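You operate a simulated robot arm through the tools that you are given. There is no shell and no other tool. Be economical: measure what you need, move in short steps, check, and stop when the job is done.

The job below is to be done with a simulated robot arm. You get a single attempt, and the scene is never put back.

Task
Open the box door one.

It is judged by the outcome, as a careful person would: the job done as asked, and still so three seconds after it is handed in. It fails if anything else is knocked over, pushed out of place, dropped, spilled or broken.

Robot
A 6-joint arm with a two-finger parallel gripper on a trunk, on a base that drives. Base frame: it is fixed to the floor where the robot stands at the start and does not move with it; the origin is under the middle of the robot, x ahead of it, y to its left, z up. Readings come in mm, rad, newtons and seconds.
With the tool pointing down near the work surface it reaches from about 300 to 700 mm from the robot's upright axis, wherever it stands. Its first joint turns from -2.897 to 2.897 rad. Places, roughly: box door one [600, -200, 1000]. Payload 4.1 kg.
The tool frame sits at the grasp point between the pads (the TCP): z along the fingers, y along the line on which they close. The tips reach 23 mm beyond it. The gripper opens to 94 mm. The fingers are 38 mm wide and 10 mm thick; the gripper's body (54 by 96 mm) begins 39 mm behind the TCP.
Orientation is told as [roll, pitch, yaw] about the base's x, y, z axes, in that order, counted from this pose: with the fingers straight down and closing along the base's y, the tool's x points along the base's -x, its y along +y and its z along -z.

Tools
- The arm moves only by the tool drive_tool. Its argument "moves" is a list that holds one entry, the list of rows, each a list of 7 numbers: the turn, a rotation vector about the tool's x, y, z in rad, then the shift along the tool's x, y, z in mm, then the opening in per cent of the stroke, from 0 (shut) to 100 (fully open). In form: [[[ax, ay, az, tx, ty, tz, grip], ...]]. A call has 1 to 12 rows; each row shifts and turns the commanded pose from where the row before left it, along the tool's axes as they then stand. Rows are played at 5 a second. More than 50 mm and 0.15 rad between two rows, or a gripper value outside its range, and nothing of the call is played. Where a pose cannot be reached the arm comes as near as it can. A force on the tool above 40 N (or 10 N above the force at the start of the call, whichever is more), or a blocked arm, ends the call early, and 0.2 s more pass. Each finger travels about 45 mm/s and halts on what it meets, pressing with about 42 N; the grip force reading is that of the motor and also rises with nothing between the fingers. The clock runs only during rows and for 0.2 s after the last one: add rows that do not move to give the fingers time. The reply holds the time, the measured pose of the TCP, the force on the tool along the base axes, the opening and the grip force, in the units named above and with some noise, with the torque about the TCP (base axes, N m) and any sound that the robot's microphone picked up.
- Cameras (640 x 400 px; columns grow to the right, rows downward): "scene" is now at [19.6, 139.3, 1537.5]; the picture's right is [-0.34, -0.94, 0.00], its down [-0.64, 0.23, -0.73] and it looks along [0.69, -0.25, -0.68] (base axes); focal length 293 px, centre (320, 200). "wrist" rides on the gripper at [86, 16, -74] in the tool frame; the picture's right is [-0.18, 0.98, 0.00], its down [-0.58, -0.11, -0.81] and it looks along [-0.79, -0.15, 0.59] (tool axes); focal length 243 px, centre (320, 200). There is no depth. A picture from a camera that has moved, and an enlarged one, comes with that camera's place and axes in the base frame and with its lens.
- grab_frame(camera): a new picture of that camera. The clock stands still meanwhile.
- move_column(by): slides the trunk up (or, below 0, down) by that many mm; the arm and the scene camera ride with it, the base frame stays. It gives what a move gives, with no picture.
- base_move(legs): drives the robot by 1 to 6 legs, each [ahead, turn to the left] in mm and rad, along the robot's own axes; the way and the turn of a leg run together, so that a leg with both is an arc; at most 1500 mm and 3.142 rad a leg. The arm and the cameras ride along, it lands a little off, and it stops where it bumps. It gives what a move gives.
- pan_tilt(pan, tilt): turns the head with the scene camera to pan (to the left, within 2.705 rad either way) and tilt (down, from -0.506 to 1.204), counted from straight ahead of the robot. It gives what a move gives.
- inspect(camera, box): a new picture of the part [left, top, right, bottom] of that camera's present view, enlarged. The clock stands still meanwhile.
- hand_in(): hands the job in; it is judged then, once.

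Go step by step. Nothing tells you exact positions but the pictures and the camera data: compare them with the known pose of the tool, close in by small moves and look again before you grip or let go. The budget is 120 turns and 78 pictures, counting those below and the enlarged ones. Unless the task says otherwise, let go and move clear before handing in, and close with one line.

The tools are called after "Request:" as name(argument=value, ...) on one line, values as JSON. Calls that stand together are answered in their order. drive_tool: Moves the arm, as the interface text tells. Its arguments: {"type":"object","properties":{"moves":{"type":"array","items":{"type":"array","items":{"type":"array","items":{"type":"number"}}}}},"required":["moves"]} The other tools are called the same way: move_column (by) slides the trunk up or down; base_move (legs) drives the base; pan_tilt (pan, tilt) turns the head that bears the scene camera; grab_frame (camera) takes a picture; inspect (camera, box) takes an enlarged picture of a part of a camera's view; hand_in () hands the job in.

At the start:

```text
time_s: 0.0
position: [393.6, 171.4, 1175.8]
tool_rot: [-0.001, 0.0, 0.0]
contact_force: [0.2, 1.0, 0.2]
ft_torque: [0.03, -0.04, -0.02]
grip_width: 93.9
finger_force: 0.0
trunk travel left (down, up): [-500.0, 90.0]
robot x, y, heading: [0.5, -0.6, -0.003]
head pan, tilt: [-0.342, 0.75]
```

scene: 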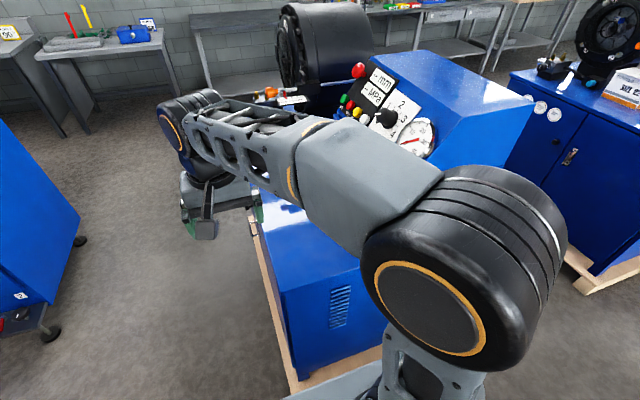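
wrist: 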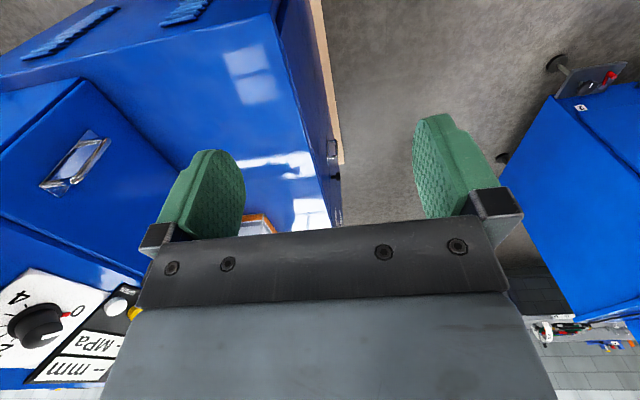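

The arm blocks part of the scene view. The wrist picture shows a blue machine with a small panel that has a handle, which may be the door, so I'll look closer.

Request:
inspect(camera="wrist", box=[0, 0, 340, 400])

Request:
inspect(camera="scene", box=[240, 50, 640, 300])

```text
1.00 times, centred on (170, 200) of wrist (not enlarged: the box is as wide or as high as the picture)
camera zoom: at [307.5, 187.8, 1252.1], right [0.18, 0.98, 0.0], down [0.58, -0.11, 0.81], along [0.79, -0.15, -0.59], focal length 243 px, centre (470, 200)
```

zoom: 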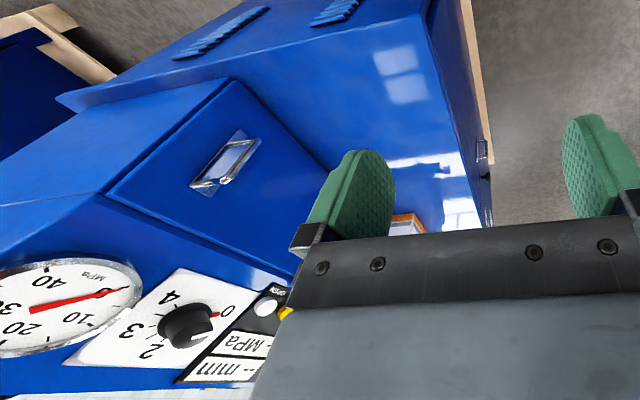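

```text
1.60 times, centred on (440, 175) of scene
camera zoom: at [19.6, 139.3, 1537.5], right [-0.34, -0.94, 0.0], down [-0.64, 0.23, -0.73], along [0.69, -0.25, -0.68], focal length 469 px, centre (128, 240)
```

zoom: 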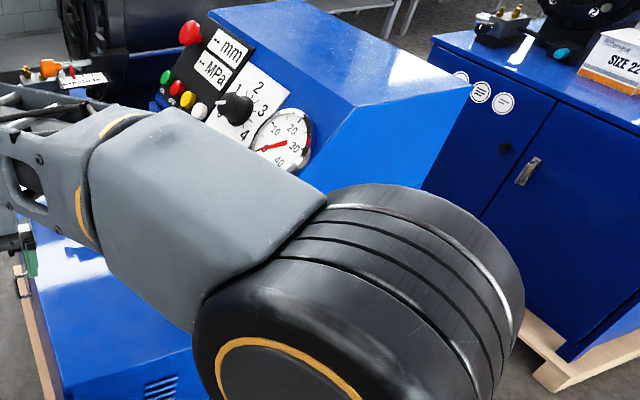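

The door with the handle seems to face me (-x side), near x≈500-600, y≈-200. I'll move the tool to the right in free air to view it with the wrist camera.

Request:
drive_tool(moves=[[[0, 0, 0, 20, -40, -10, 100], [0, 0, 0, 20, -40, -10, 100], [0, 0, 0, 20, -40, -10, 100], [0, 0, 0, 0, -40, 0, 100], [0, 0, 0, 0, -40, 0, 100]]])

Request:
grab_frame(camera="wrist")

Request:
grab_frame(camera="scene")

```text
time_s: 1.2
position: [334.4, -27.6, 1208.8]
tool_rot: [0.0, 0.0, -0.001]
contact_force: [-0.4, 0.6, -0.5]
ft_torque: [-0.03, 0.03, 0.03]
grip_width: 93.9
finger_force: 0.2
trunk travel left (down, up): [-500.0, 90.0]
robot x, y, heading: [-0.4, 1.0, -0.001]
head pan, tilt: [-0.342, 0.75]
```

```text
73 pictures are left
camera wrist: at [247.3, -13.3, 1284.0], right [0.18, 0.98, 0.0], down [0.58, -0.11, 0.81], along [0.79, -0.15, -0.59], focal length 243 px, centre (320, 200)
```

wrist: 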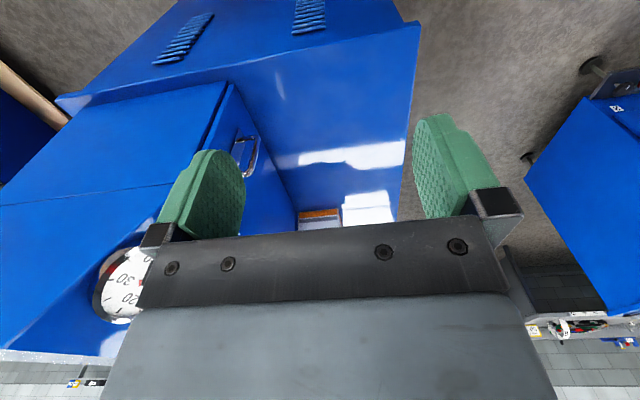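

```text
72 pictures are left
camera scene: at [19.8, 139.1, 1537.5], right [-0.34, -0.94, 0.0], down [-0.64, 0.23, -0.73], along [0.69, -0.25, -0.68], focal length 293 px, centre (320, 200)
```

scene: 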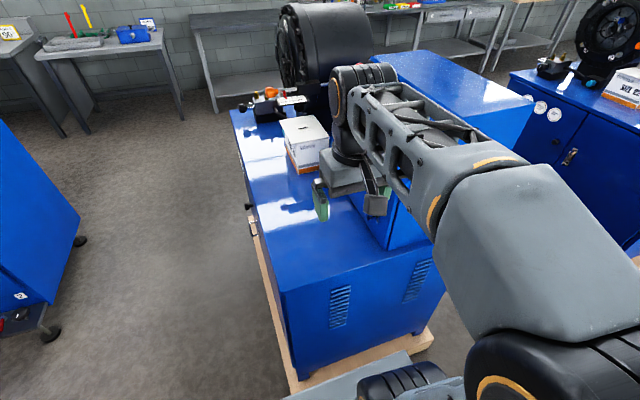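

The door sits on the console's left side (facing +y), about x 423–650, z 910–1114, with the handle near [469, -157, 1030] and the hinge presumably on the far side. I'll turn the tool so the fingers point along -y with the camera above, starting with the yaw.

Request:
drive_tool(moves=[[[0, 0, -0.1428, 0, 20, 0, 100], [0, 0, -0.1428, 0, 20, 0, 100], [0, 0, -0.1428, 0, 20, 0, 100], [0, 0, -0.1428, 0, 0, 0, 100], [0, 0, -0.1428, 0, 0, 0, 100], [0, 0, -0.1428, 0, 0, 0, 100], [0, 0, -0.1428, 0, 0, 0, 100], [0, 0, -0.1428, 0, 0, 0, 100], [0, 0, -0.1428, 0, 0, 0, 100], [0, 0, -0.1428, 0, 0, 0, 100], [0, 0, -0.1428, 0, 0, 0, 100]]])

Request:
grab_frame(camera="wrist")

```text
time_s: 3.6
position: [325.7, 31.2, 1207.2]
tool_rot: [0.001, 0.0, 1.574]
contact_force: [-0.1, 0.2, -0.4]
ft_torque: [0.01, 0.04, 0.0]
grip_width: 94.2
finger_force: 0.0
trunk travel left (down, up): [-500.0, 90.0]
robot x, y, heading: [1.6, 0.7, -0.001]
head pan, tilt: [-0.342, 0.75]
```

```text
71 pictures are left
camera wrist: at [309.4, -55.8, 1282.4], right [-0.98, 0.18, 0.0], down [0.11, 0.58, 0.81], along [0.15, 0.79, -0.59], focal length 243 px, centre (320, 200)
```

wrist: 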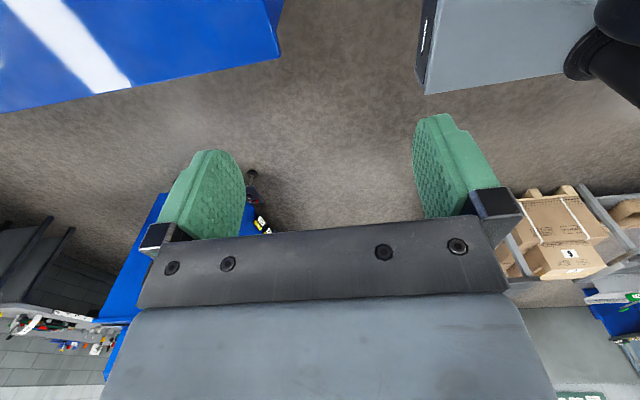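

Yaw worked. Next I pitch the fingers toward -y and drift a little to +y for clearance.

Request:
drive_tool(moves=[[[0, 0.1428, 0, -12, 0, 0, 100], [0, 0.1428, 0, -12, 0, 0, 100], [0, 0.1428, 0, -12, 0, 0, 100], [0, 0.1428, 0, -12, 0, 0, 100], [0, 0.1428, 0, 0, 0, -10, 100], [0, 0.1428, 0, 0, 0, -10, 100], [0, 0.1428, 0, 0, 0, -10, 100], [0, 0.1428, 0, 0, 0, -10, 100], [0, 0.1428, 0, 0, 0, -10, 100], [0, 0.1428, 0, 0, 0, -10, 100], [0, 0.1428, 0, 0, 0, -10, 100]]])

Request:
grab_frame(camera="wrist")

Request:
grab_frame(camera="scene")

```text
time_s: 6.0
position: [368.9, 53.5, 1152.9]
tool_rot: [-0.245, 1.566, 1.332]
contact_force: [-0.3, 0.8, 0.9]
ft_torque: [0.02, 0.0, -0.01]
grip_width: 93.6
finger_force: 0.1
out of reach, approached as far as the arm can: row 8, 9, 10, 11
trunk travel left (down, up): [-500.0, 90.0]
robot x, y, heading: [1.4, -0.6, -0.005]
head pan, tilt: [-0.342, 0.75]
```

```text
70 pictures are left
camera wrist: at [352.5, 127.0, 1240.2], right [-0.98, 0.0, -0.18], down [0.1, 0.81, -0.58], along [0.15, -0.59, -0.79], focal length 243 px, centre (320, 200)
```

wrist: 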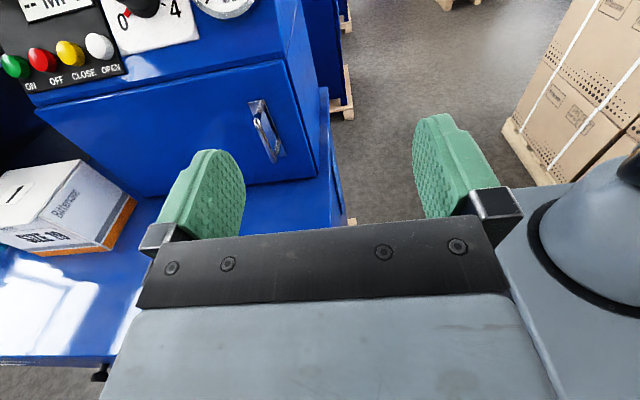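

```text
69 pictures are left
camera scene: at [19.7, 139.3, 1537.5], right [-0.34, -0.94, 0.0], down [-0.64, 0.23, -0.73], along [0.69, -0.25, -0.68], focal length 293 px, centre (320, 200)
```

scene: 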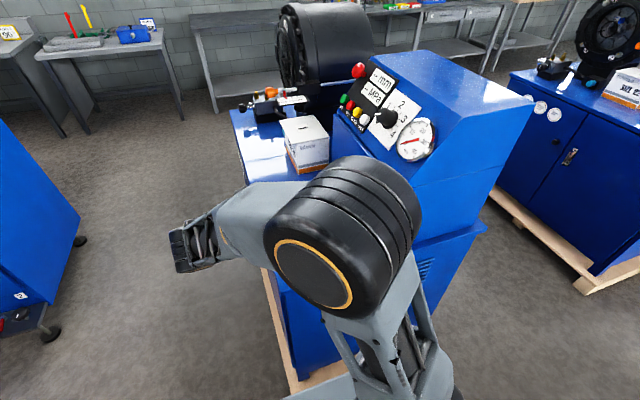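

The fingers now point to -y. I'll zoom in on the handle.

Request:
inspect(camera="wrist", box=[200, 70, 360, 190])

Request:
inspect(camera="wrist", box=[0, 0, 340, 240])

```text
3.33 times, centred on (280, 130) of wrist
camera zoom: at [352.5, 127.0, 1240.2], right [-0.98, 0.0, -0.18], down [0.1, 0.81, -0.58], along [0.15, -0.59, -0.79], focal length 809 px, centre (453, 433)
```

zoom: 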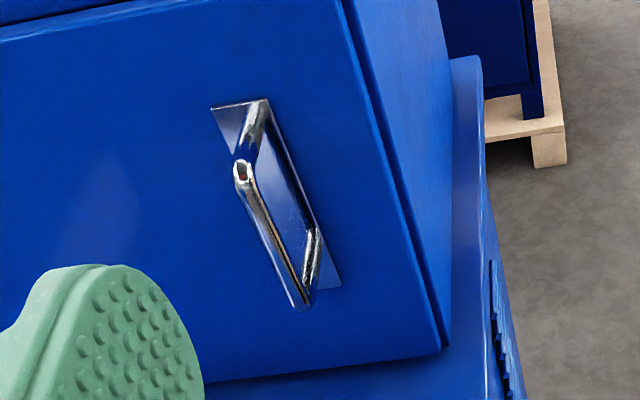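

```text
1.67 times, centred on (170, 120) of wrist
camera zoom: at [352.5, 127.0, 1240.2], right [-0.98, 0.0, -0.18], down [0.1, 0.81, -0.58], along [0.15, -0.59, -0.79], focal length 404 px, centre (570, 333)
```

zoom: 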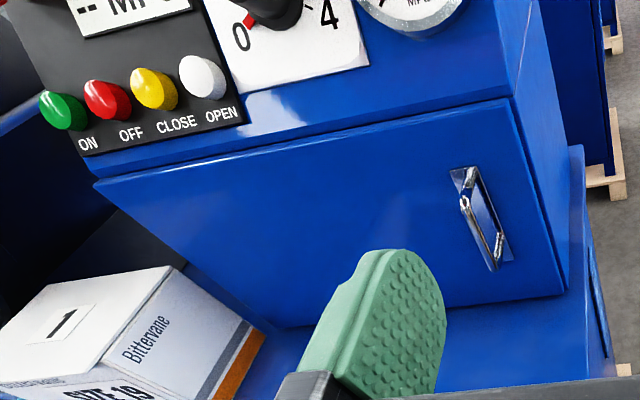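

Handle is a vertical bail: bar about x 474, y -149, z 985–1060; door runs x≈423–800 with the hinge at the far end, near a carton I must not hit. Moving to a pre-grasp pose in front of the bar.

Request:
drive_tool(moves=[[[0, 0, 0, -20, -26, 20, 100], [0, 0, 0, -20, -26, 20, 100], [0, 0, 0, -30, -26, 20, 100], [0, 0, 0, -30, -26, 20, 100], [0, 0, 0, -30, 0, 20, 100]]])

Request:
grab_frame(camera="wrist")

Request:
grab_frame(camera="scene")

```text
time_s: 7.2
position: [472.8, -48.9, 1021.2]
tool_rot: [-0.621, 1.569, 0.951]
contact_force: [0.5, 0.2, 1.1]
ft_torque: [-0.02, -0.01, 0.01]
grip_width: 94.0
finger_force: 0.0
trunk travel left (down, up): [-500.0, 90.0]
robot x, y, heading: [2.1, 1.1, 0.0]
head pan, tilt: [-0.342, 0.75]
```

```text
66 pictures are left
camera wrist: at [456.8, 26.1, 1108.5], right [-0.98, 0.0, -0.18], down [0.11, 0.81, -0.58], along [0.15, -0.59, -0.79], focal length 243 px, centre (320, 200)
```

wrist: 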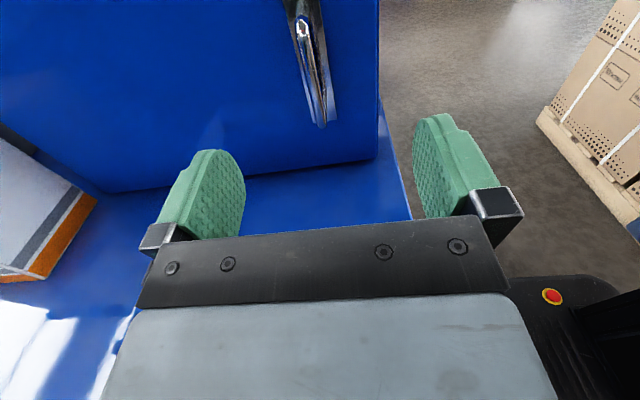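

```text
65 pictures are left
camera scene: at [19.9, 139.2, 1537.5], right [-0.34, -0.94, 0.0], down [-0.64, 0.23, -0.73], along [0.69, -0.25, -0.68], focal length 293 px, centre (320, 200)
```

scene: 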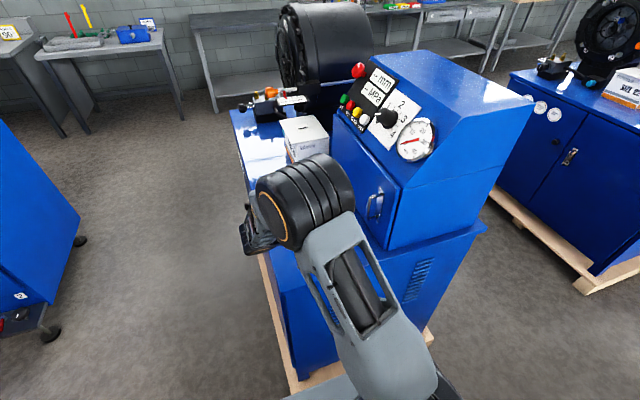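

Request:
inspect(camera="scene", box=[240, 80, 480, 230])

Request:
inspect(camera="wrist", box=[240, 0, 400, 140])

```text
2.67 times, centred on (360, 155) of scene
camera zoom: at [19.9, 139.2, 1537.5], right [-0.34, -0.94, 0.0], down [-0.64, 0.23, -0.73], along [0.69, -0.25, -0.68], focal length 782 px, centre (213, 320)
```

zoom: 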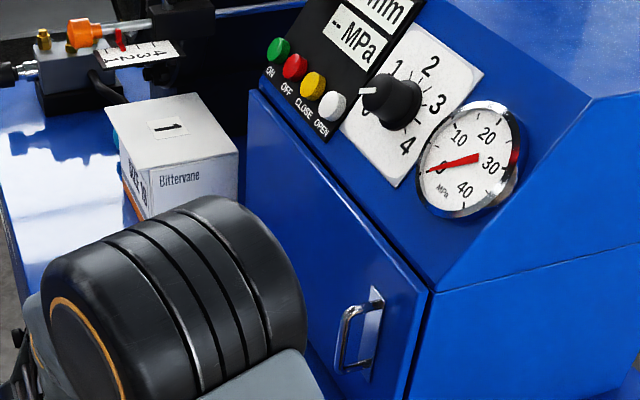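

```text
2.86 times, centred on (320, 70) of wrist
camera zoom: at [456.8, 26.1, 1108.5], right [-0.98, 0.0, -0.18], down [0.11, 0.81, -0.58], along [0.15, -0.59, -0.79], focal length 693 px, centre (320, 571)
```

zoom: 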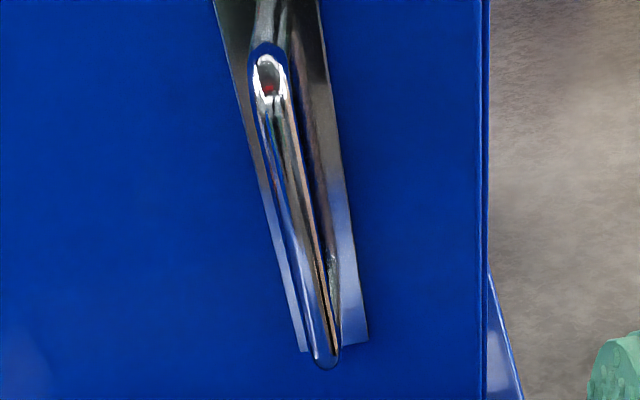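

Triangulating again puts the bar at about [480, -164, 1018] and the hinge near x≈825. The carton sits close to the hinge, so I'll measure that gap before opening.

Request:
inspect(camera="wrist", box=[0, 100, 200, 240])

Request:
inspect(camera="scene", box=[270, 95, 370, 165])

```text
2.86 times, centred on (100, 170) of wrist
camera zoom: at [456.8, 26.1, 1108.5], right [-0.98, 0.0, -0.18], down [0.11, 0.81, -0.58], along [0.15, -0.59, -0.79], focal length 693 px, centre (949, 286)
```

zoom: 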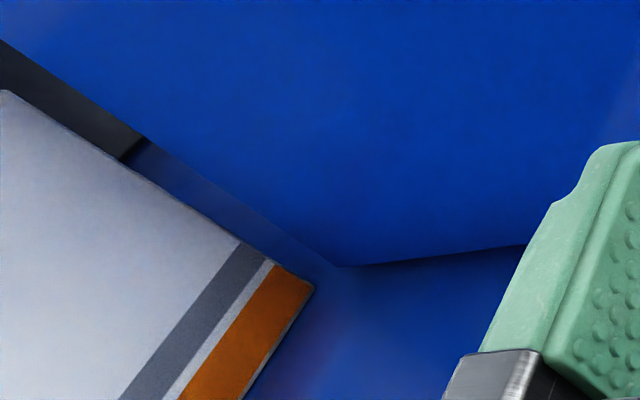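

```text
5.71 times, centred on (320, 130) of scene
camera zoom: at [19.9, 139.2, 1537.5], right [-0.34, -0.94, 0.0], down [-0.64, 0.23, -0.73], along [0.69, -0.25, -0.68], focal length 1676 px, centre (320, 600)
```

zoom: 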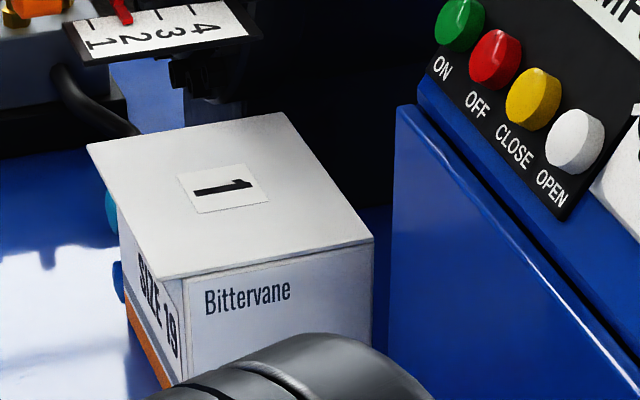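

Checking several rays gives the carton's near corner at ≈[850, -197] and the hinge at ≈[829, -200], so the door can open to roughly 80–85° safely. Now approaching the handle.

Request:
drive_tool(moves=[[[0, 0, 0, -3, -7, 30, 100], [0, 0, 0, 0, 0, 30, 100], [0, 0, 0, 0, 0, 25, 100], [0, 0, 0, 0, 0, 12, 100], [0, 0, 0, 0, 0, 8, 100]]])

Request:
grab_frame(camera="wrist")

Request:
inspect(camera="scene", box=[280, 120, 440, 240])

```text
time_s: 8.4
position: [479.7, -152.5, 1018.0]
tool_rot: [0.006, 1.571, 1.576]
contact_force: [0.2, 0.6, 0.0]
ft_torque: [0.04, -0.03, -0.01]
grip_width: 94.2
finger_force: 0.1
trunk travel left (down, up): [-500.0, 90.0]
robot x, y, heading: [1.2, 3.3, -0.0]
head pan, tilt: [-0.342, 0.75]
```

```text
60 pictures are left
camera wrist: at [463.6, -78.5, 1105.8], right [-0.98, 0.0, -0.18], down [0.11, 0.81, -0.58], along [0.15, -0.59, -0.79], focal length 243 px, centre (320, 200)
```

wrist: 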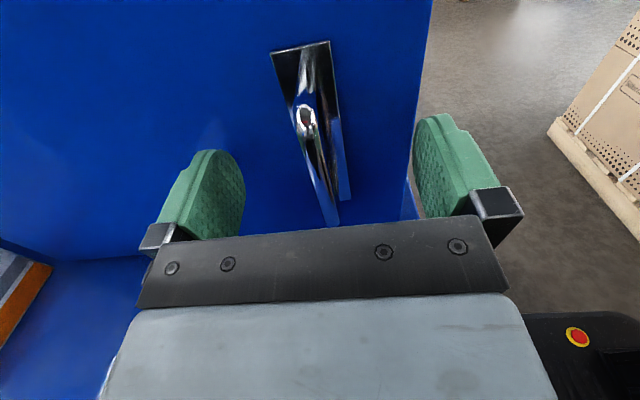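

```text
3.33 times, centred on (360, 180) of scene
camera zoom: at [19.6, 139.2, 1537.5], right [-0.34, -0.94, 0.0], down [-0.64, 0.23, -0.73], along [0.69, -0.25, -0.68], focal length 978 px, centre (187, 267)
```

zoom: 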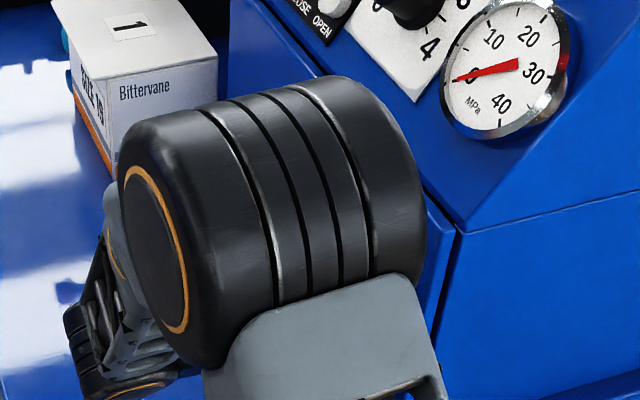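

The bar is centred between the fingers, about 6–10 mm ahead of the TCP. I'll advance 6 mm and close.

Request:
drive_tool(moves=[[[0, 0, 0, 0, 0, 6, 100], [0, 0, 0, 0, 0, 0, 50], [0, 0, 0, 0, 0, 0, 20], [0, 0, 0, 0, 0, 0, 0], [0, 0, 0, 0, 0, 0, 0], [0, 0, 0, 0, 0, 0, 0], [0, 0, 0, 0, 0, 0, 0]]])

Request:
grab_frame(camera="wrist")

```text
time_s: 10.0
position: [480.3, -158.4, 1018.9]
tool_rot: [-0.93, 1.571, 0.641]
contact_force: [5.4, -0.5, 1.0]
ft_torque: [0.01, 0.03, 0.04]
grip_width: 9.8
finger_force: 44.8
trunk travel left (down, up): [-500.0, 90.0]
robot x, y, heading: [-0.9, -1.0, -0.0]
head pan, tilt: [-0.342, 0.75]
```

```text
58 pictures are left
camera wrist: at [463.7, -83.8, 1106.0], right [-0.98, 0.0, -0.18], down [0.11, 0.81, -0.58], along [0.15, -0.59, -0.79], focal length 243 px, centre (320, 200)
```

wrist: 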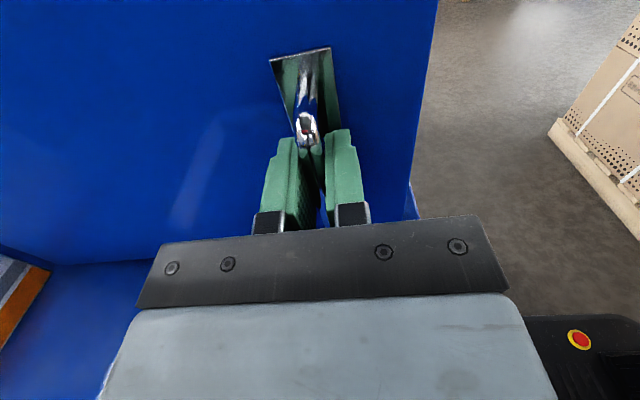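

The bar is gripped (≈10 mm). Pulling along the hinge arc in small steps, turning the tool with the door.

Request:
drive_tool(moves=[[[-0.02, 0, 0, 0, -0.7, -7, 0], [-0.03, 0, 0, 0, -1.1, -10.5, 0], [-0.03, 0, 0, 0, -1.1, -10.5, 0], [-0.03, 0, 0, 0, -1.1, -10.5, 0], [-0.03, 0, 0, 0, -1.1, -10.5, 0]]])

Request:
grab_frame(camera="wrist")

```text
time_s: 11.2
position: [487.7, -109.8, 1019.2]
tool_rot: [1.346, 1.571, 2.775]
contact_force: [8.4, -1.4, -2.1]
ft_torque: [-0.89, -0.24, 0.11]
grip_width: 9.8
finger_force: 45.1
trunk travel left (down, up): [-500.0, 90.0]
robot x, y, heading: [-2.8, -1.1, 0.001]
head pan, tilt: [-0.342, 0.75]
```

```text
57 pictures are left
camera wrist: at [482.2, -34.7, 1106.0], right [-0.97, 0.14, -0.18], down [0.22, 0.78, -0.58], along [0.06, -0.61, -0.79], focal length 243 px, centre (320, 200)
```

wrist: 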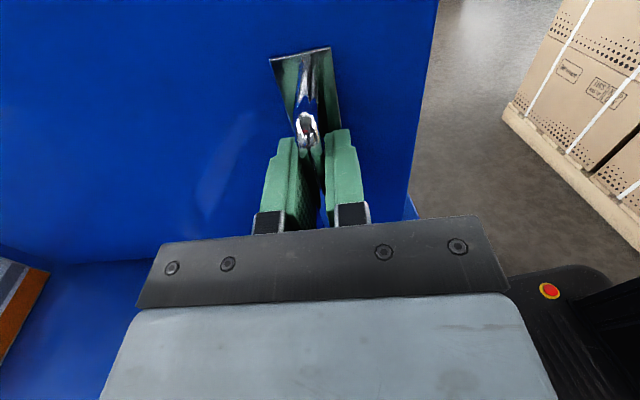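

The door follows and the forces are low. Continuing along the arc.

Request:
drive_tool(moves=[[[-0.04, 0, 0, 0, -1.4, -14, 0], [-0.04, 0, 0, 0, -1.4, -14, 0], [-0.04, 0, 0, 0, -1.4, -14, 0], [-0.04, 0, 0, 0, -1.4, -14, 0], [-0.04, 0, 0, 0, -1.4, -14, 0], [-0.04, 0, 0, 0, -1.4, -14, 0]]])

Request:
grab_frame(camera="wrist")

Request:
grab_frame(camera="scene")

```text
time_s: 12.6
position: [516.1, -31.2, 1018.9]
tool_rot: [0.927, 1.568, 2.12]
contact_force: [18.7, -8.6, -3.9]
ft_torque: [-0.3, -0.32, 0.07]
grip_width: 9.6
finger_force: 44.9
trunk travel left (down, up): [-500.0, 90.0]
robot x, y, heading: [1.2, -1.5, 0.003]
head pan, tilt: [-0.342, 0.75]
```

```text
56 pictures are left
camera wrist: at [529.0, 42.0, 1106.1], right [-0.91, 0.37, -0.18], down [0.4, 0.71, -0.58], along [-0.08, -0.6, -0.79], focal length 243 px, centre (320, 200)
```

wrist: 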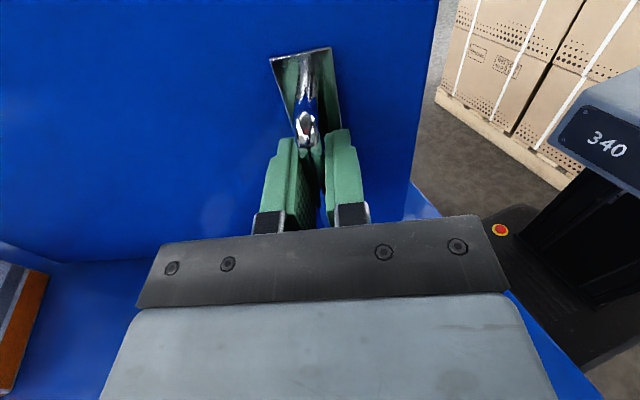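

```text
55 pictures are left
camera scene: at [22.8, 137.9, 1537.5], right [-0.34, -0.94, 0.0], down [-0.64, 0.23, -0.73], along [0.69, -0.25, -0.68], focal length 293 px, centre (320, 200)
```

scene: 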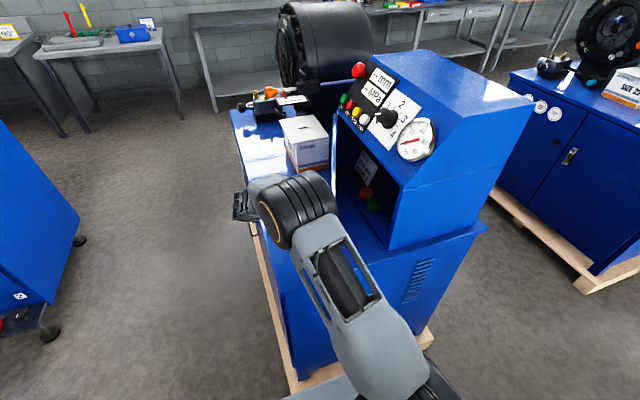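

Door is open ~22°, interior visible. The sideways force suggests a slightly smaller radius, so I bias a bit toward the hinge and continue.

Request:
drive_tool(moves=[[[-0.04, 0, 0, 0, -2.0, -14, 0], [-0.04, 0, 0, 0, -2.0, -14, 0], [-0.04, 0, 0, 0, -2.0, -14, 0], [-0.04, 0, 0, 0, -2.0, -14, 0], [-0.04, 0, 0, 0, -2.0, -14, 0], [-0.04, 0, 0, 0, -2.0, -14, 0]]])

Request:
grab_frame(camera="wrist")

Request:
grab_frame(camera="scene")

```text
time_s: 13.0
position: [515.1, -33.7, 1018.4]
tool_rot: [-0.816, 1.565, 0.352]
contact_force: [10.9, -4.4, 2.1]
ft_torque: [0.14, 1.11, 0.01]
grip_width: 9.8
finger_force: 44.8
out of reach, approached as far as the arm can: row 1
trunk travel left (down, up): [-500.0, 90.0]
robot x, y, heading: [-1.3, -0.9, -0.003]
head pan, tilt: [-0.342, 0.75]
stopped in row 1: the force on the tool passed its limit at 48 N (the readings are from after the stop); the commanded pose is now the measured one
```

```text
54 pictures are left
camera wrist: at [529.1, 39.6, 1106.1], right [-0.9, 0.39, -0.19], down [0.42, 0.7, -0.58], along [-0.09, -0.6, -0.79], focal length 243 px, centre (320, 200)
```

wrist: 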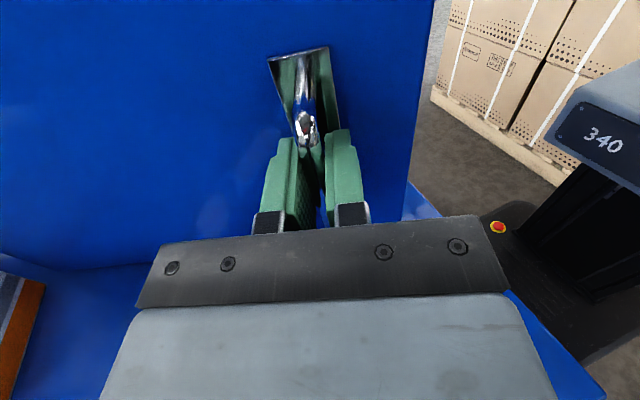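

```text
53 pictures are left
camera scene: at [22.1, 138.6, 1537.5], right [-0.34, -0.94, 0.0], down [-0.64, 0.23, -0.73], along [0.69, -0.25, -0.68], focal length 293 px, centre (320, 200)
```

scene: 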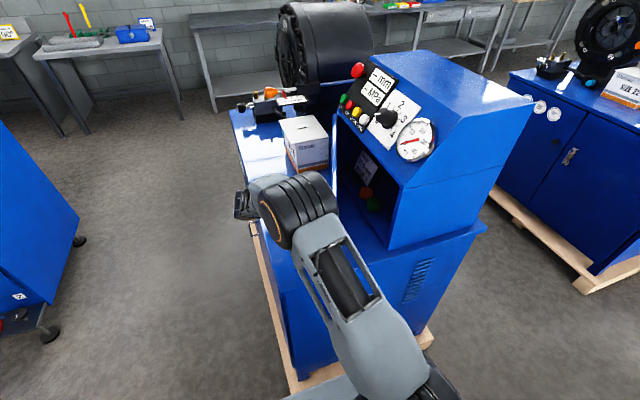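

The wrist has hit its limit while pulling. I'll let go, back off while unwinding the wrist, and then push the door wider from the inside.

Request:
drive_tool(moves=[[[0, 0, 0, 0, 0, 0, 40], [0, 0, 0, 0, 0, 0, 60], [0, 0, 0, 0, 0, 0, 60], [0, 0, 0, 0, 0, 0, 60], [0.02, 0, 0, 0, 0, -15, 60], [0.05, 0, 0, 0, 0, -20, 60], [0.1, 0, 0, 0, 0, -25, 60], [0.1, 0, 0, 0, 0, -25, 60]]])

Request:
grab_frame(camera="wrist")

Request:
grab_frame(camera="scene")

```text
time_s: 14.8
position: [539.9, 42.5, 1018.5]
tool_rot: [-1.385, 1.565, 0.053]
contact_force: [0.7, -0.2, -0.2]
ft_torque: [-0.01, 0.01, -0.01]
grip_width: 56.5
finger_force: 0.2
out of reach, approached as far as the arm can: row 5
trunk travel left (down, up): [-500.0, 90.0]
robot x, y, heading: [1.5, 0.2, 0.0]
head pan, tilt: [-0.342, 0.75]
```

```text
52 pictures are left
camera wrist: at [532.5, 118.4, 1104.8], right [-0.97, 0.13, -0.19], down [0.22, 0.79, -0.58], along [0.07, -0.61, -0.79], focal length 243 px, centre (320, 200)
```

wrist: 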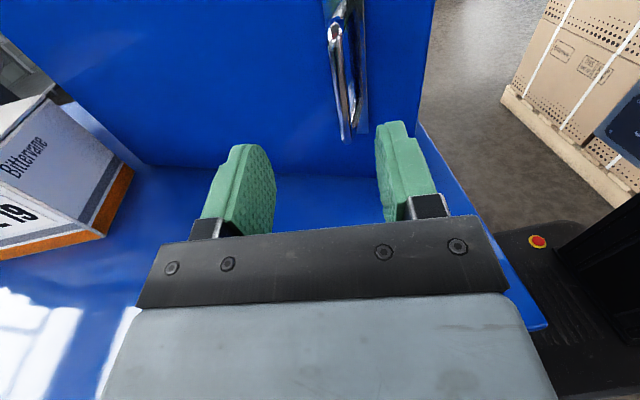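

```text
51 pictures are left
camera scene: at [19.9, 139.4, 1537.4], right [-0.34, -0.94, 0.0], down [-0.64, 0.23, -0.73], along [0.69, -0.25, -0.68], focal length 293 px, centre (320, 200)
```

scene: 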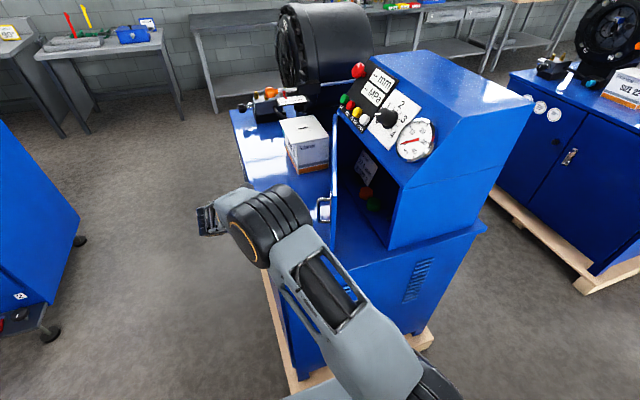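

Door holds at ~25°. I'll raise above the door top, then turn the tool to point ahead (+x) step by step.

Request:
drive_tool(moves=[[[0.05, 0, 0, 45, 0, -5, 30], [0.1, 0, 0, 45, 0, 0, 0], [0.14, 0, 0, 45, 0, 0, 0], [0.14, 0, 0, 25, 0, 0, 0], [0.14, 0, 0, 0, 0, 0, 0], [0.14, 0, 0, 0, 0, 0, 0], [0.14, 0, 0, 0, 0, 0, 0], [0.14, 0, 0, 0, 0, 0, 0]]])

Request:
grab_frame(camera="wrist")

Request:
grab_frame(camera="scene")

```text
time_s: 16.6
position: [537.6, 48.2, 1178.1]
tool_rot: [-2.353, 1.565, 0.079]
contact_force: [0.2, -0.5, 0.1]
ft_torque: [-0.01, -0.02, 0.02]
grip_width: 0.1
finger_force: 42.0
trunk travel left (down, up): [-500.0, 90.0]
robot x, y, heading: [-1.4, 0.2, -0.006]
head pan, tilt: [-0.342, 0.75]
```

```text
50 pictures are left
camera wrist: at [470.0, 84.3, 1264.6], right [-0.64, -0.74, -0.19], down [-0.54, 0.61, -0.58], along [0.55, -0.27, -0.79], focal length 243 px, centre (320, 200)
```

wrist: 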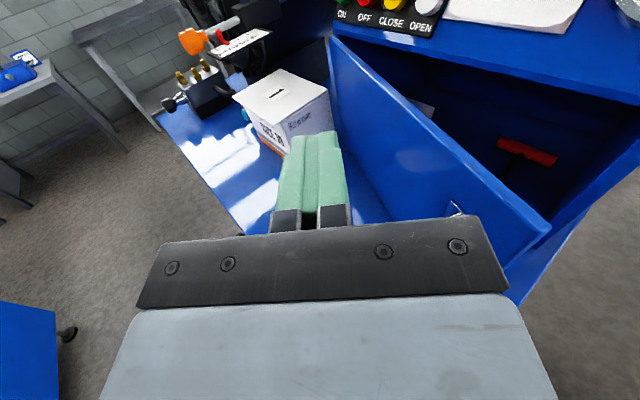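

```text
49 pictures are left
camera scene: at [19.8, 139.1, 1537.5], right [-0.34, -0.94, 0.0], down [-0.64, 0.23, -0.73], along [0.69, -0.25, -0.68], focal length 293 px, centre (320, 200)
```

scene: 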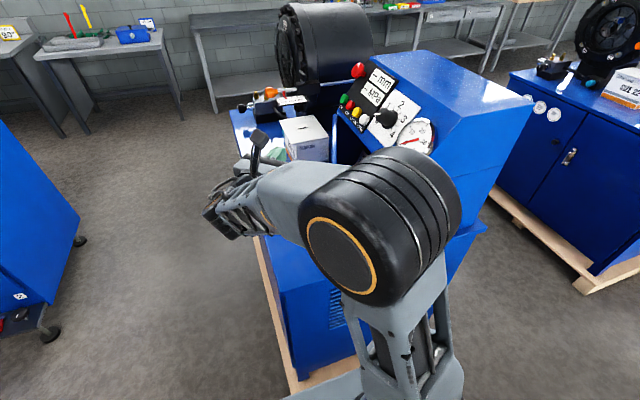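

I can see the door and its free edge at ≈[451, -53] (about 21° open). I'll point the tool to +x, then move above the gap between the door edge and the console.

Request:
drive_tool(moves=[[[0.14, 0, 0, 0, 0, 0, 0], [0.14, 0, 0, 0, 0, 0, 0], [0.14, 0, 0, 0, 0, 0, 0], [0.14, 0, 0, 0, 0, 0, 0], [0.14, 0, 0, 0, 0, 0, 0], [0, 0, 0, 0, 43, -19, 0], [0, 0, 0, 0, 43, -19, 0], [0, 0, 0, 0, 43, -19, 0], [0, 0, 0, 0, 43, -19, 0]]])

Request:
grab_frame(camera="wrist")

Request:
grab_frame(camera="scene")

```text
time_s: 18.6
position: [446.9, 25.0, 1214.0]
tool_rot: [-3.023, 1.568, 0.094]
contact_force: [0.6, -0.3, -0.3]
ft_torque: [0.05, 0.0, 0.02]
grip_width: 0.0
finger_force: 42.6
out of reach, approached as far as the arm can: row 6, 7, 8, 9
trunk travel left (down, up): [-500.0, 90.0]
robot x, y, heading: [-0.1, 5.0, 0.003]
head pan, tilt: [-0.342, 0.75]
```

```text
48 pictures are left
camera wrist: at [371.6, 9.5, 1301.1], right [-0.02, -0.98, -0.18], down [-0.8, 0.13, -0.58], along [0.6, 0.13, -0.79], focal length 243 px, centre (320, 200)
```

wrist: 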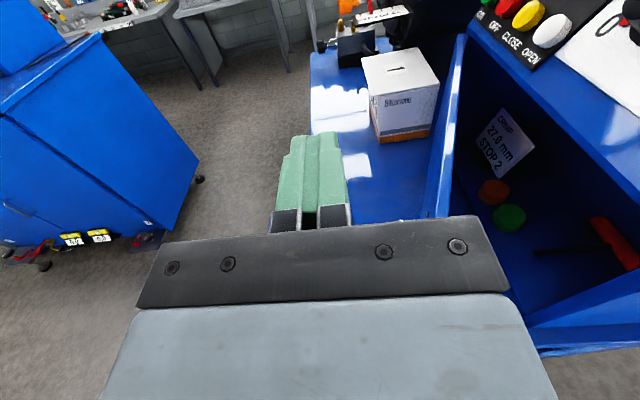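

```text
47 pictures are left
camera scene: at [19.3, 139.0, 1537.5], right [-0.34, -0.94, 0.0], down [-0.64, 0.23, -0.73], along [0.69, -0.25, -0.68], focal length 293 px, centre (320, 200)
```

scene: 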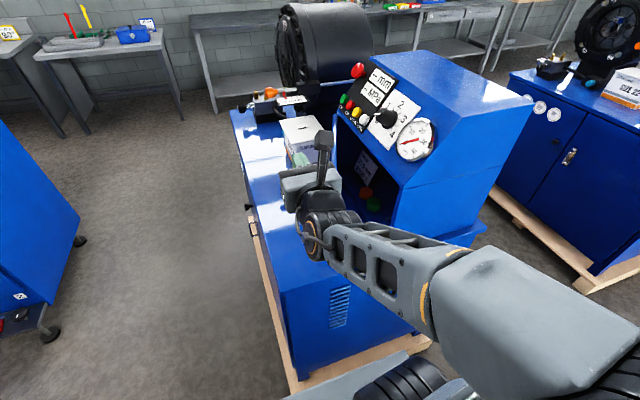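

The arm is too close to its own trunk for this pose, so I'd like the base ~180 mm further back. I'll check behind first.

Request:
pan_tilt(pan=2.7, tilt=0.7)

Request:
grab_frame(camera="scene")

Request:
pan_tilt(pan=-2.7, tilt=0.9)

Request:
grab_frame(camera="scene")

```text
time_s: 21.2
position: [447.8, 25.4, 1214.1]
tool_rot: [-2.98, 1.569, 0.136]
contact_force: [0.3, -0.2, -0.6]
ft_torque: [-0.02, 0.02, 0.0]
grip_width: 0.0
finger_force: 41.7
trunk travel left (down, up): [-500.0, 90.0]
robot x, y, heading: [0.3, -2.1, 0.002]
head pan, tilt: [2.7, 0.7]
```

```text
46 pictures are left
camera scene: at [-134.9, 203.5, 1541.7], right [0.43, 0.9, 0.0], down [0.58, -0.28, -0.76], along [-0.69, 0.33, -0.64], focal length 293 px, centre (320, 200)
```

scene: 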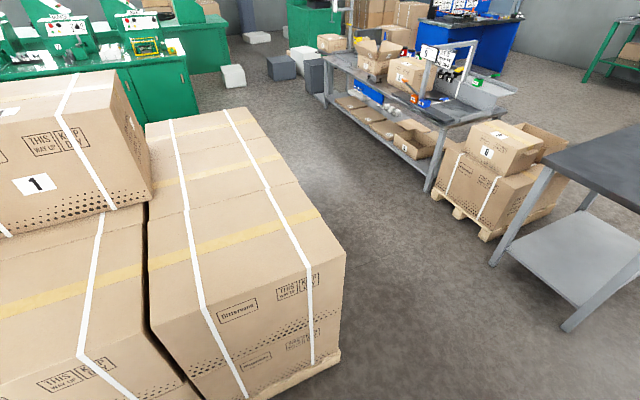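

```text
time_s: 25.4
position: [448.2, 24.7, 1215.4]
tool_rot: [-2.977, 1.567, 0.141]
contact_force: [-0.1, 0.1, -0.1]
ft_torque: [0.04, 0.03, 0.05]
grip_width: 0.0
finger_force: 41.9
trunk travel left (down, up): [-500.0, 90.0]
robot x, y, heading: [-2.1, -2.1, -0.006]
head pan, tilt: [-2.7, 0.901]
```

```text
45 pictures are left
camera scene: at [-126.4, 134.9, 1525.5], right [-0.43, 0.9, 0.0], down [0.71, 0.33, -0.62], along [-0.56, -0.27, -0.78], focal length 293 px, centre (320, 200)
```

scene: 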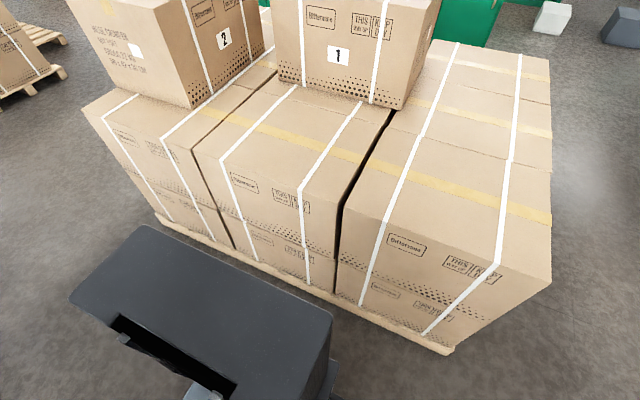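

A pallet stands behind, with roughly 250 mm clearance, so a short 120 mm reverse is safe. I'll do that and look ahead again.

Request:
base_move(legs=[[-120, 0]])

Request:
pan_tilt(pan=-0.342, tilt=0.75)

Request:
grab_frame(camera="scene")

```text
time_s: 26.6
position: [329.2, 23.3, 1215.5]
tool_rot: [-2.993, 1.567, 0.123]
contact_force: [0.3, 0.5, 0.7]
ft_torque: [-0.04, 0.0, 0.02]
grip_width: 0.0
finger_force: 41.8
trunk travel left (down, up): [-500.0, 90.0]
robot x, y, heading: [-118.1, 0.9, -0.006]
head pan, tilt: [-2.7, 0.901]
```

```text
time_s: 28.8
position: [328.8, 24.1, 1214.1]
tool_rot: [-2.993, 1.568, 0.122]
contact_force: [-0.3, 0.0, -1.0]
ft_torque: [-0.05, 0.02, -0.02]
grip_width: 0.0
finger_force: 42.1
trunk travel left (down, up): [-500.0, 90.0]
robot x, y, heading: [-120.4, 2.9, 0.0]
head pan, tilt: [-0.342, 0.75]
```

```text
44 pictures are left
camera scene: at [-98.5, 139.4, 1537.4], right [-0.34, -0.94, 0.0], down [-0.64, 0.23, -0.73], along [0.69, -0.25, -0.68], focal length 293 px, centre (320, 200)
```

scene: 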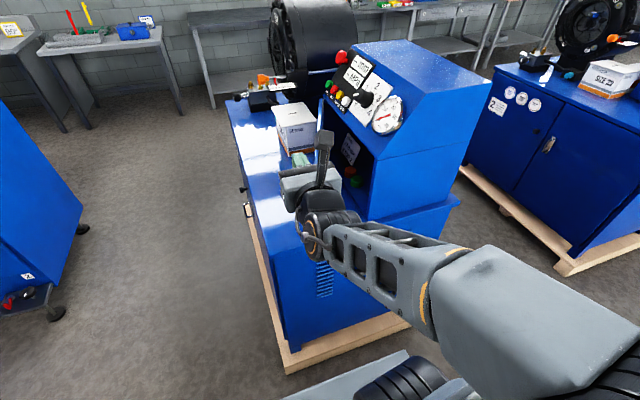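

Now I move above the gap between door edge and console, still above the door top.

Request:
drive_tool(moves=[[[0, 0, 0, 0, 0, 40, 0], [0.026, 0, 0, 0, 30, 35, 0], [0, 0, 0, 0, 40, 30, 0], [0, 0, 0, 0, 40, 26, 0], [0, 0, 0, -20, 38, 0, 0]]])

Request:
grab_frame(camera="wrist")

Request:
grab_frame(camera="scene")

```text
time_s: 30.0
position: [445.5, 38.9, 1239.2]
tool_rot: [-0.852, 1.568, 2.271]
contact_force: [-0.1, -0.4, 0.2]
ft_torque: [-0.01, 0.03, 0.0]
grip_width: 0.0
finger_force: 41.9
out of reach, approached as far as the arm can: row 1, 2, 3, 4, 5
trunk travel left (down, up): [-500.0, 90.0]
robot x, y, heading: [-120.9, 3.4, 0.001]
head pan, tilt: [-0.342, 0.75]
```

```text
43 pictures are left
camera wrist: at [369.9, 23.9, 1325.7], right [-0.02, -0.98, -0.18], down [-0.8, 0.12, -0.58], along [0.59, 0.14, -0.79], focal length 243 px, centre (320, 200)
```

wrist: 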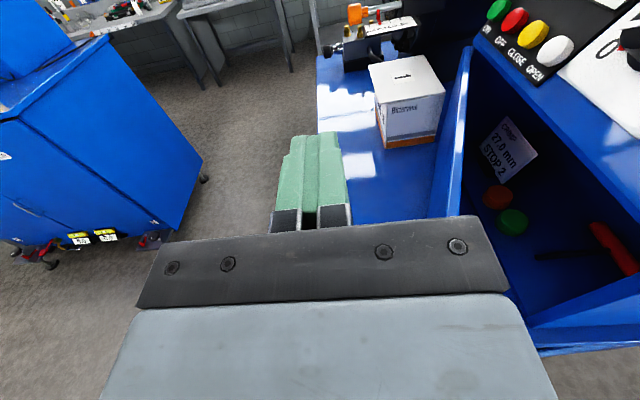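

```text
42 pictures are left
camera scene: at [-98.3, 139.3, 1537.5], right [-0.34, -0.94, 0.0], down [-0.64, 0.23, -0.73], along [0.69, -0.25, -0.68], focal length 293 px, centre (320, 200)
```

scene: 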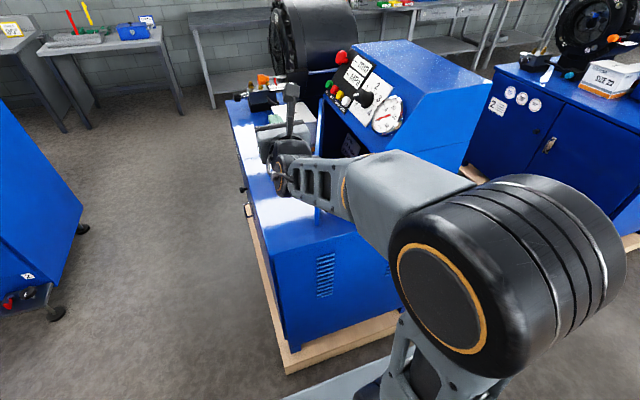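

This heading runs into a wrist joint limit, so a tool-down push is better: closed fingers dipped behind the door's free edge with the gripper body above the door top. I unwind the wrist in the order I came.

Request:
drive_tool(moves=[[[-0.1428, 0, 0, 0, 0, 0, 0], [-0.1428, 0, 0, 0, 0, 0, 0], [-0.1428, 0, 0, 0, 0, 0, 0], [-0.1428, 0, 0, 0, 0, 0, 0], [-0.1428, 0, 0, 0, 0, 0, 0], [-0.1428, 0, 0, 0, 0, 0, 0], [-0.1428, 0, 0, 0, 0, 0, 0], [-0.1428, 0, 0, 0, 0, 0, 0], [-0.1428, 0, 0, 0, 0, 0, 0], [-0.1428, 0, 0, 0, 0, 0, 0], [-0.1428, 0, 0, 0, 0, 0, 0]]])

Request:
drive_tool(moves=[[[0, -0.1428, 0, 0, 0, 0, 0], [0, -0.1428, 0, 0, 0, 0, 0], [0, -0.1428, 0, 0, 0, 0, 0], [0, -0.1428, 0, 0, 0, 0, 0], [0, -0.1428, 0, 0, 0, 0, 0], [0, -0.1428, 0, 0, 0, 0, 0], [0, -0.1428, 0, 0, 0, 0, 0], [0, -0.1428, 0, 0, 0, 0, 0], [0, -0.1428, 0, 0, 0, 0, 0], [0, -0.1428, 0, 0, 0, 0, 0], [0, -0.1428, 0, 0, 0, 0, 0]]])

Request:
grab_frame(camera="scene")

```text
time_s: 32.4
position: [443.8, 39.5, 1238.5]
tool_rot: [-1.447, 1.569, 0.121]
contact_force: [0.3, 1.2, 0.6]
ft_torque: [0.0, -0.01, 0.03]
grip_width: 0.0
finger_force: 41.8
trunk travel left (down, up): [-500.0, 90.0]
robot x, y, heading: [-119.4, -0.7, -0.004]
head pan, tilt: [-0.342, 0.75]
```

```text
time_s: 34.8
position: [444.2, 39.5, 1238.7]
tool_rot: [-0.004, -0.002, 1.573]
contact_force: [0.0, -0.5, -0.1]
ft_torque: [0.01, 0.01, 0.01]
grip_width: 0.0
finger_force: 42.0
trunk travel left (down, up): [-500.0, 90.0]
robot x, y, heading: [-120.6, 1.4, -0.009]
head pan, tilt: [-0.342, 0.75]
```

```text
41 pictures are left
camera scene: at [-98.4, 139.3, 1537.5], right [-0.34, -0.94, 0.0], down [-0.64, 0.23, -0.73], along [0.69, -0.25, -0.68], focal length 293 px, centre (320, 200)
```

scene: 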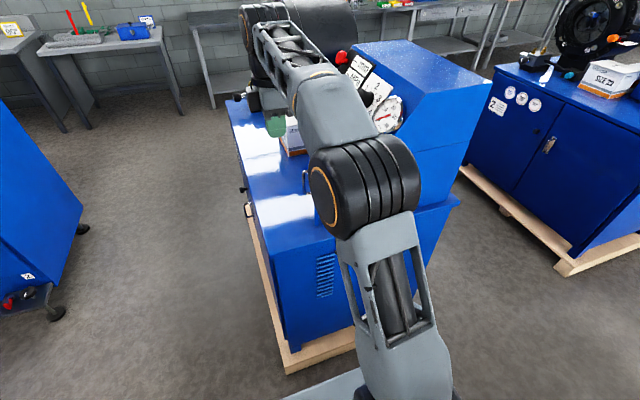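

Request:
drive_tool(moves=[[[0, 0, 0.1428, 0, 0, 0, 0], [0, 0, 0.1428, 0, 0, 0, 0], [0, 0, 0.1428, 0, 0, 0, 0], [0, 0, 0.1428, 0, 0, 0, 0], [0, 0, 0.1428, 0, 0, 0, 0], [0, 0, 0.1428, 0, 0, 0, 0], [0, 0, 0.1428, 0, 0, 0, 0], [0, 0, 0.1428, 0, 0, 0, 0], [0, 0, 0.1428, 0, 0, 0, 0], [0, 0, 0.1428, 0, 0, 0, 0], [0, 0, 0.1428, 0, 0, 0, 0]]])

Request:
base_move(legs=[[140, 0]])

Request:
grab_frame(camera="wrist")

Request:
grab_frame(camera="scene")

```text
time_s: 37.2
position: [442.9, 39.0, 1238.7]
tool_rot: [0.0, -0.004, -0.002]
contact_force: [-0.4, 1.3, -0.8]
ft_torque: [-0.01, 0.02, -0.02]
grip_width: 0.0
finger_force: 41.9
trunk travel left (down, up): [-500.0, 90.0]
robot x, y, heading: [-115.4, -0.1, -0.006]
head pan, tilt: [-0.342, 0.75]
```

```text
time_s: 38.5
position: [583.7, 36.3, 1236.9]
tool_rot: [0.001, -0.003, -0.002]
contact_force: [0.5, 0.2, -1.0]
ft_torque: [0.0, 0.04, 0.01]
grip_width: 0.0
finger_force: 41.5
trunk travel left (down, up): [-500.0, 90.0]
robot x, y, heading: [19.9, -1.2, -0.011]
head pan, tilt: [-0.342, 0.75]
```

```text
40 pictures are left
camera wrist: at [496.8, 52.7, 1312.2], right [0.19, 0.98, 0.0], down [0.58, -0.11, 0.81], along [0.79, -0.15, -0.59], focal length 243 px, centre (320, 200)
```

wrist: 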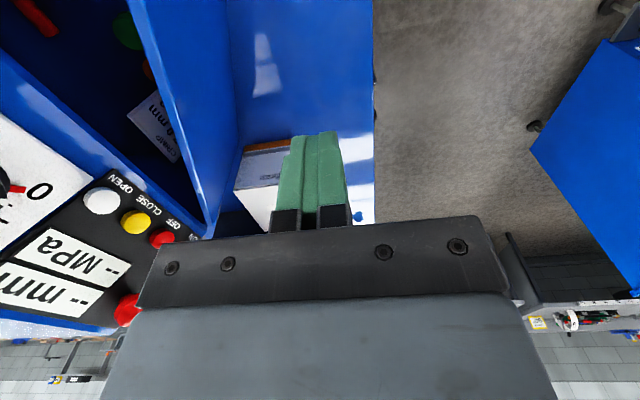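

```text
39 pictures are left
camera scene: at [42.3, 138.6, 1537.4], right [-0.34, -0.94, 0.0], down [-0.64, 0.23, -0.73], along [0.69, -0.25, -0.68], focal length 293 px, centre (320, 200)
```

scene: 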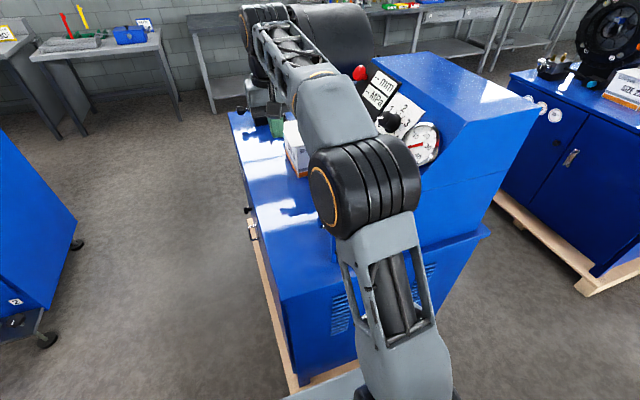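

Moving above the gap behind the door's free edge.

Request:
drive_tool(moves=[[[0, 0, 0, 30, -40, 0, 0], [0, 0, 0, 30, -40, 0, 0], [0, 0, 0, 30, -40, 10, 0], [0, 0, 0, 24, -38, 30, 0], [0, 0, 0, 0, 0, 10, 0]]])

Request:
grab_frame(camera="wrist")

Request:
grab_frame(camera="scene")

```text
refused: row 3 steps farther than a row can; nothing moved
```

```text
38 pictures are left
camera wrist: at [496.8, 52.7, 1312.2], right [0.19, 0.98, 0.0], down [0.58, -0.11, 0.81], along [0.79, -0.15, -0.59], focal length 243 px, centre (320, 200)
```

wrist: 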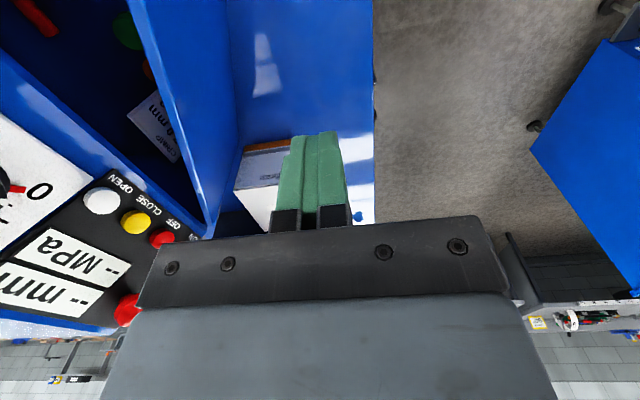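

```text
37 pictures are left
camera scene: at [42.3, 138.6, 1537.4], right [-0.34, -0.94, 0.0], down [-0.64, 0.23, -0.73], along [0.69, -0.25, -0.68], focal length 293 px, centre (320, 200)
```

scene: 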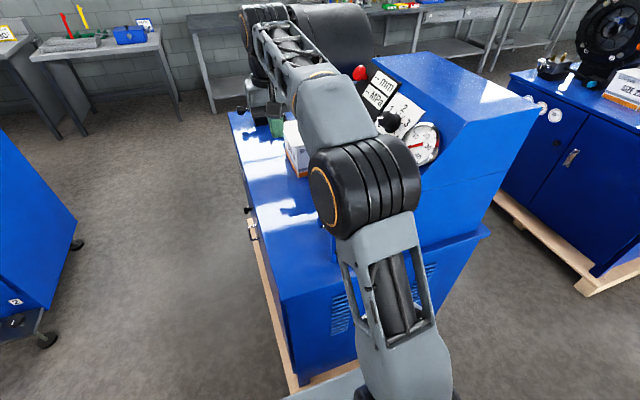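

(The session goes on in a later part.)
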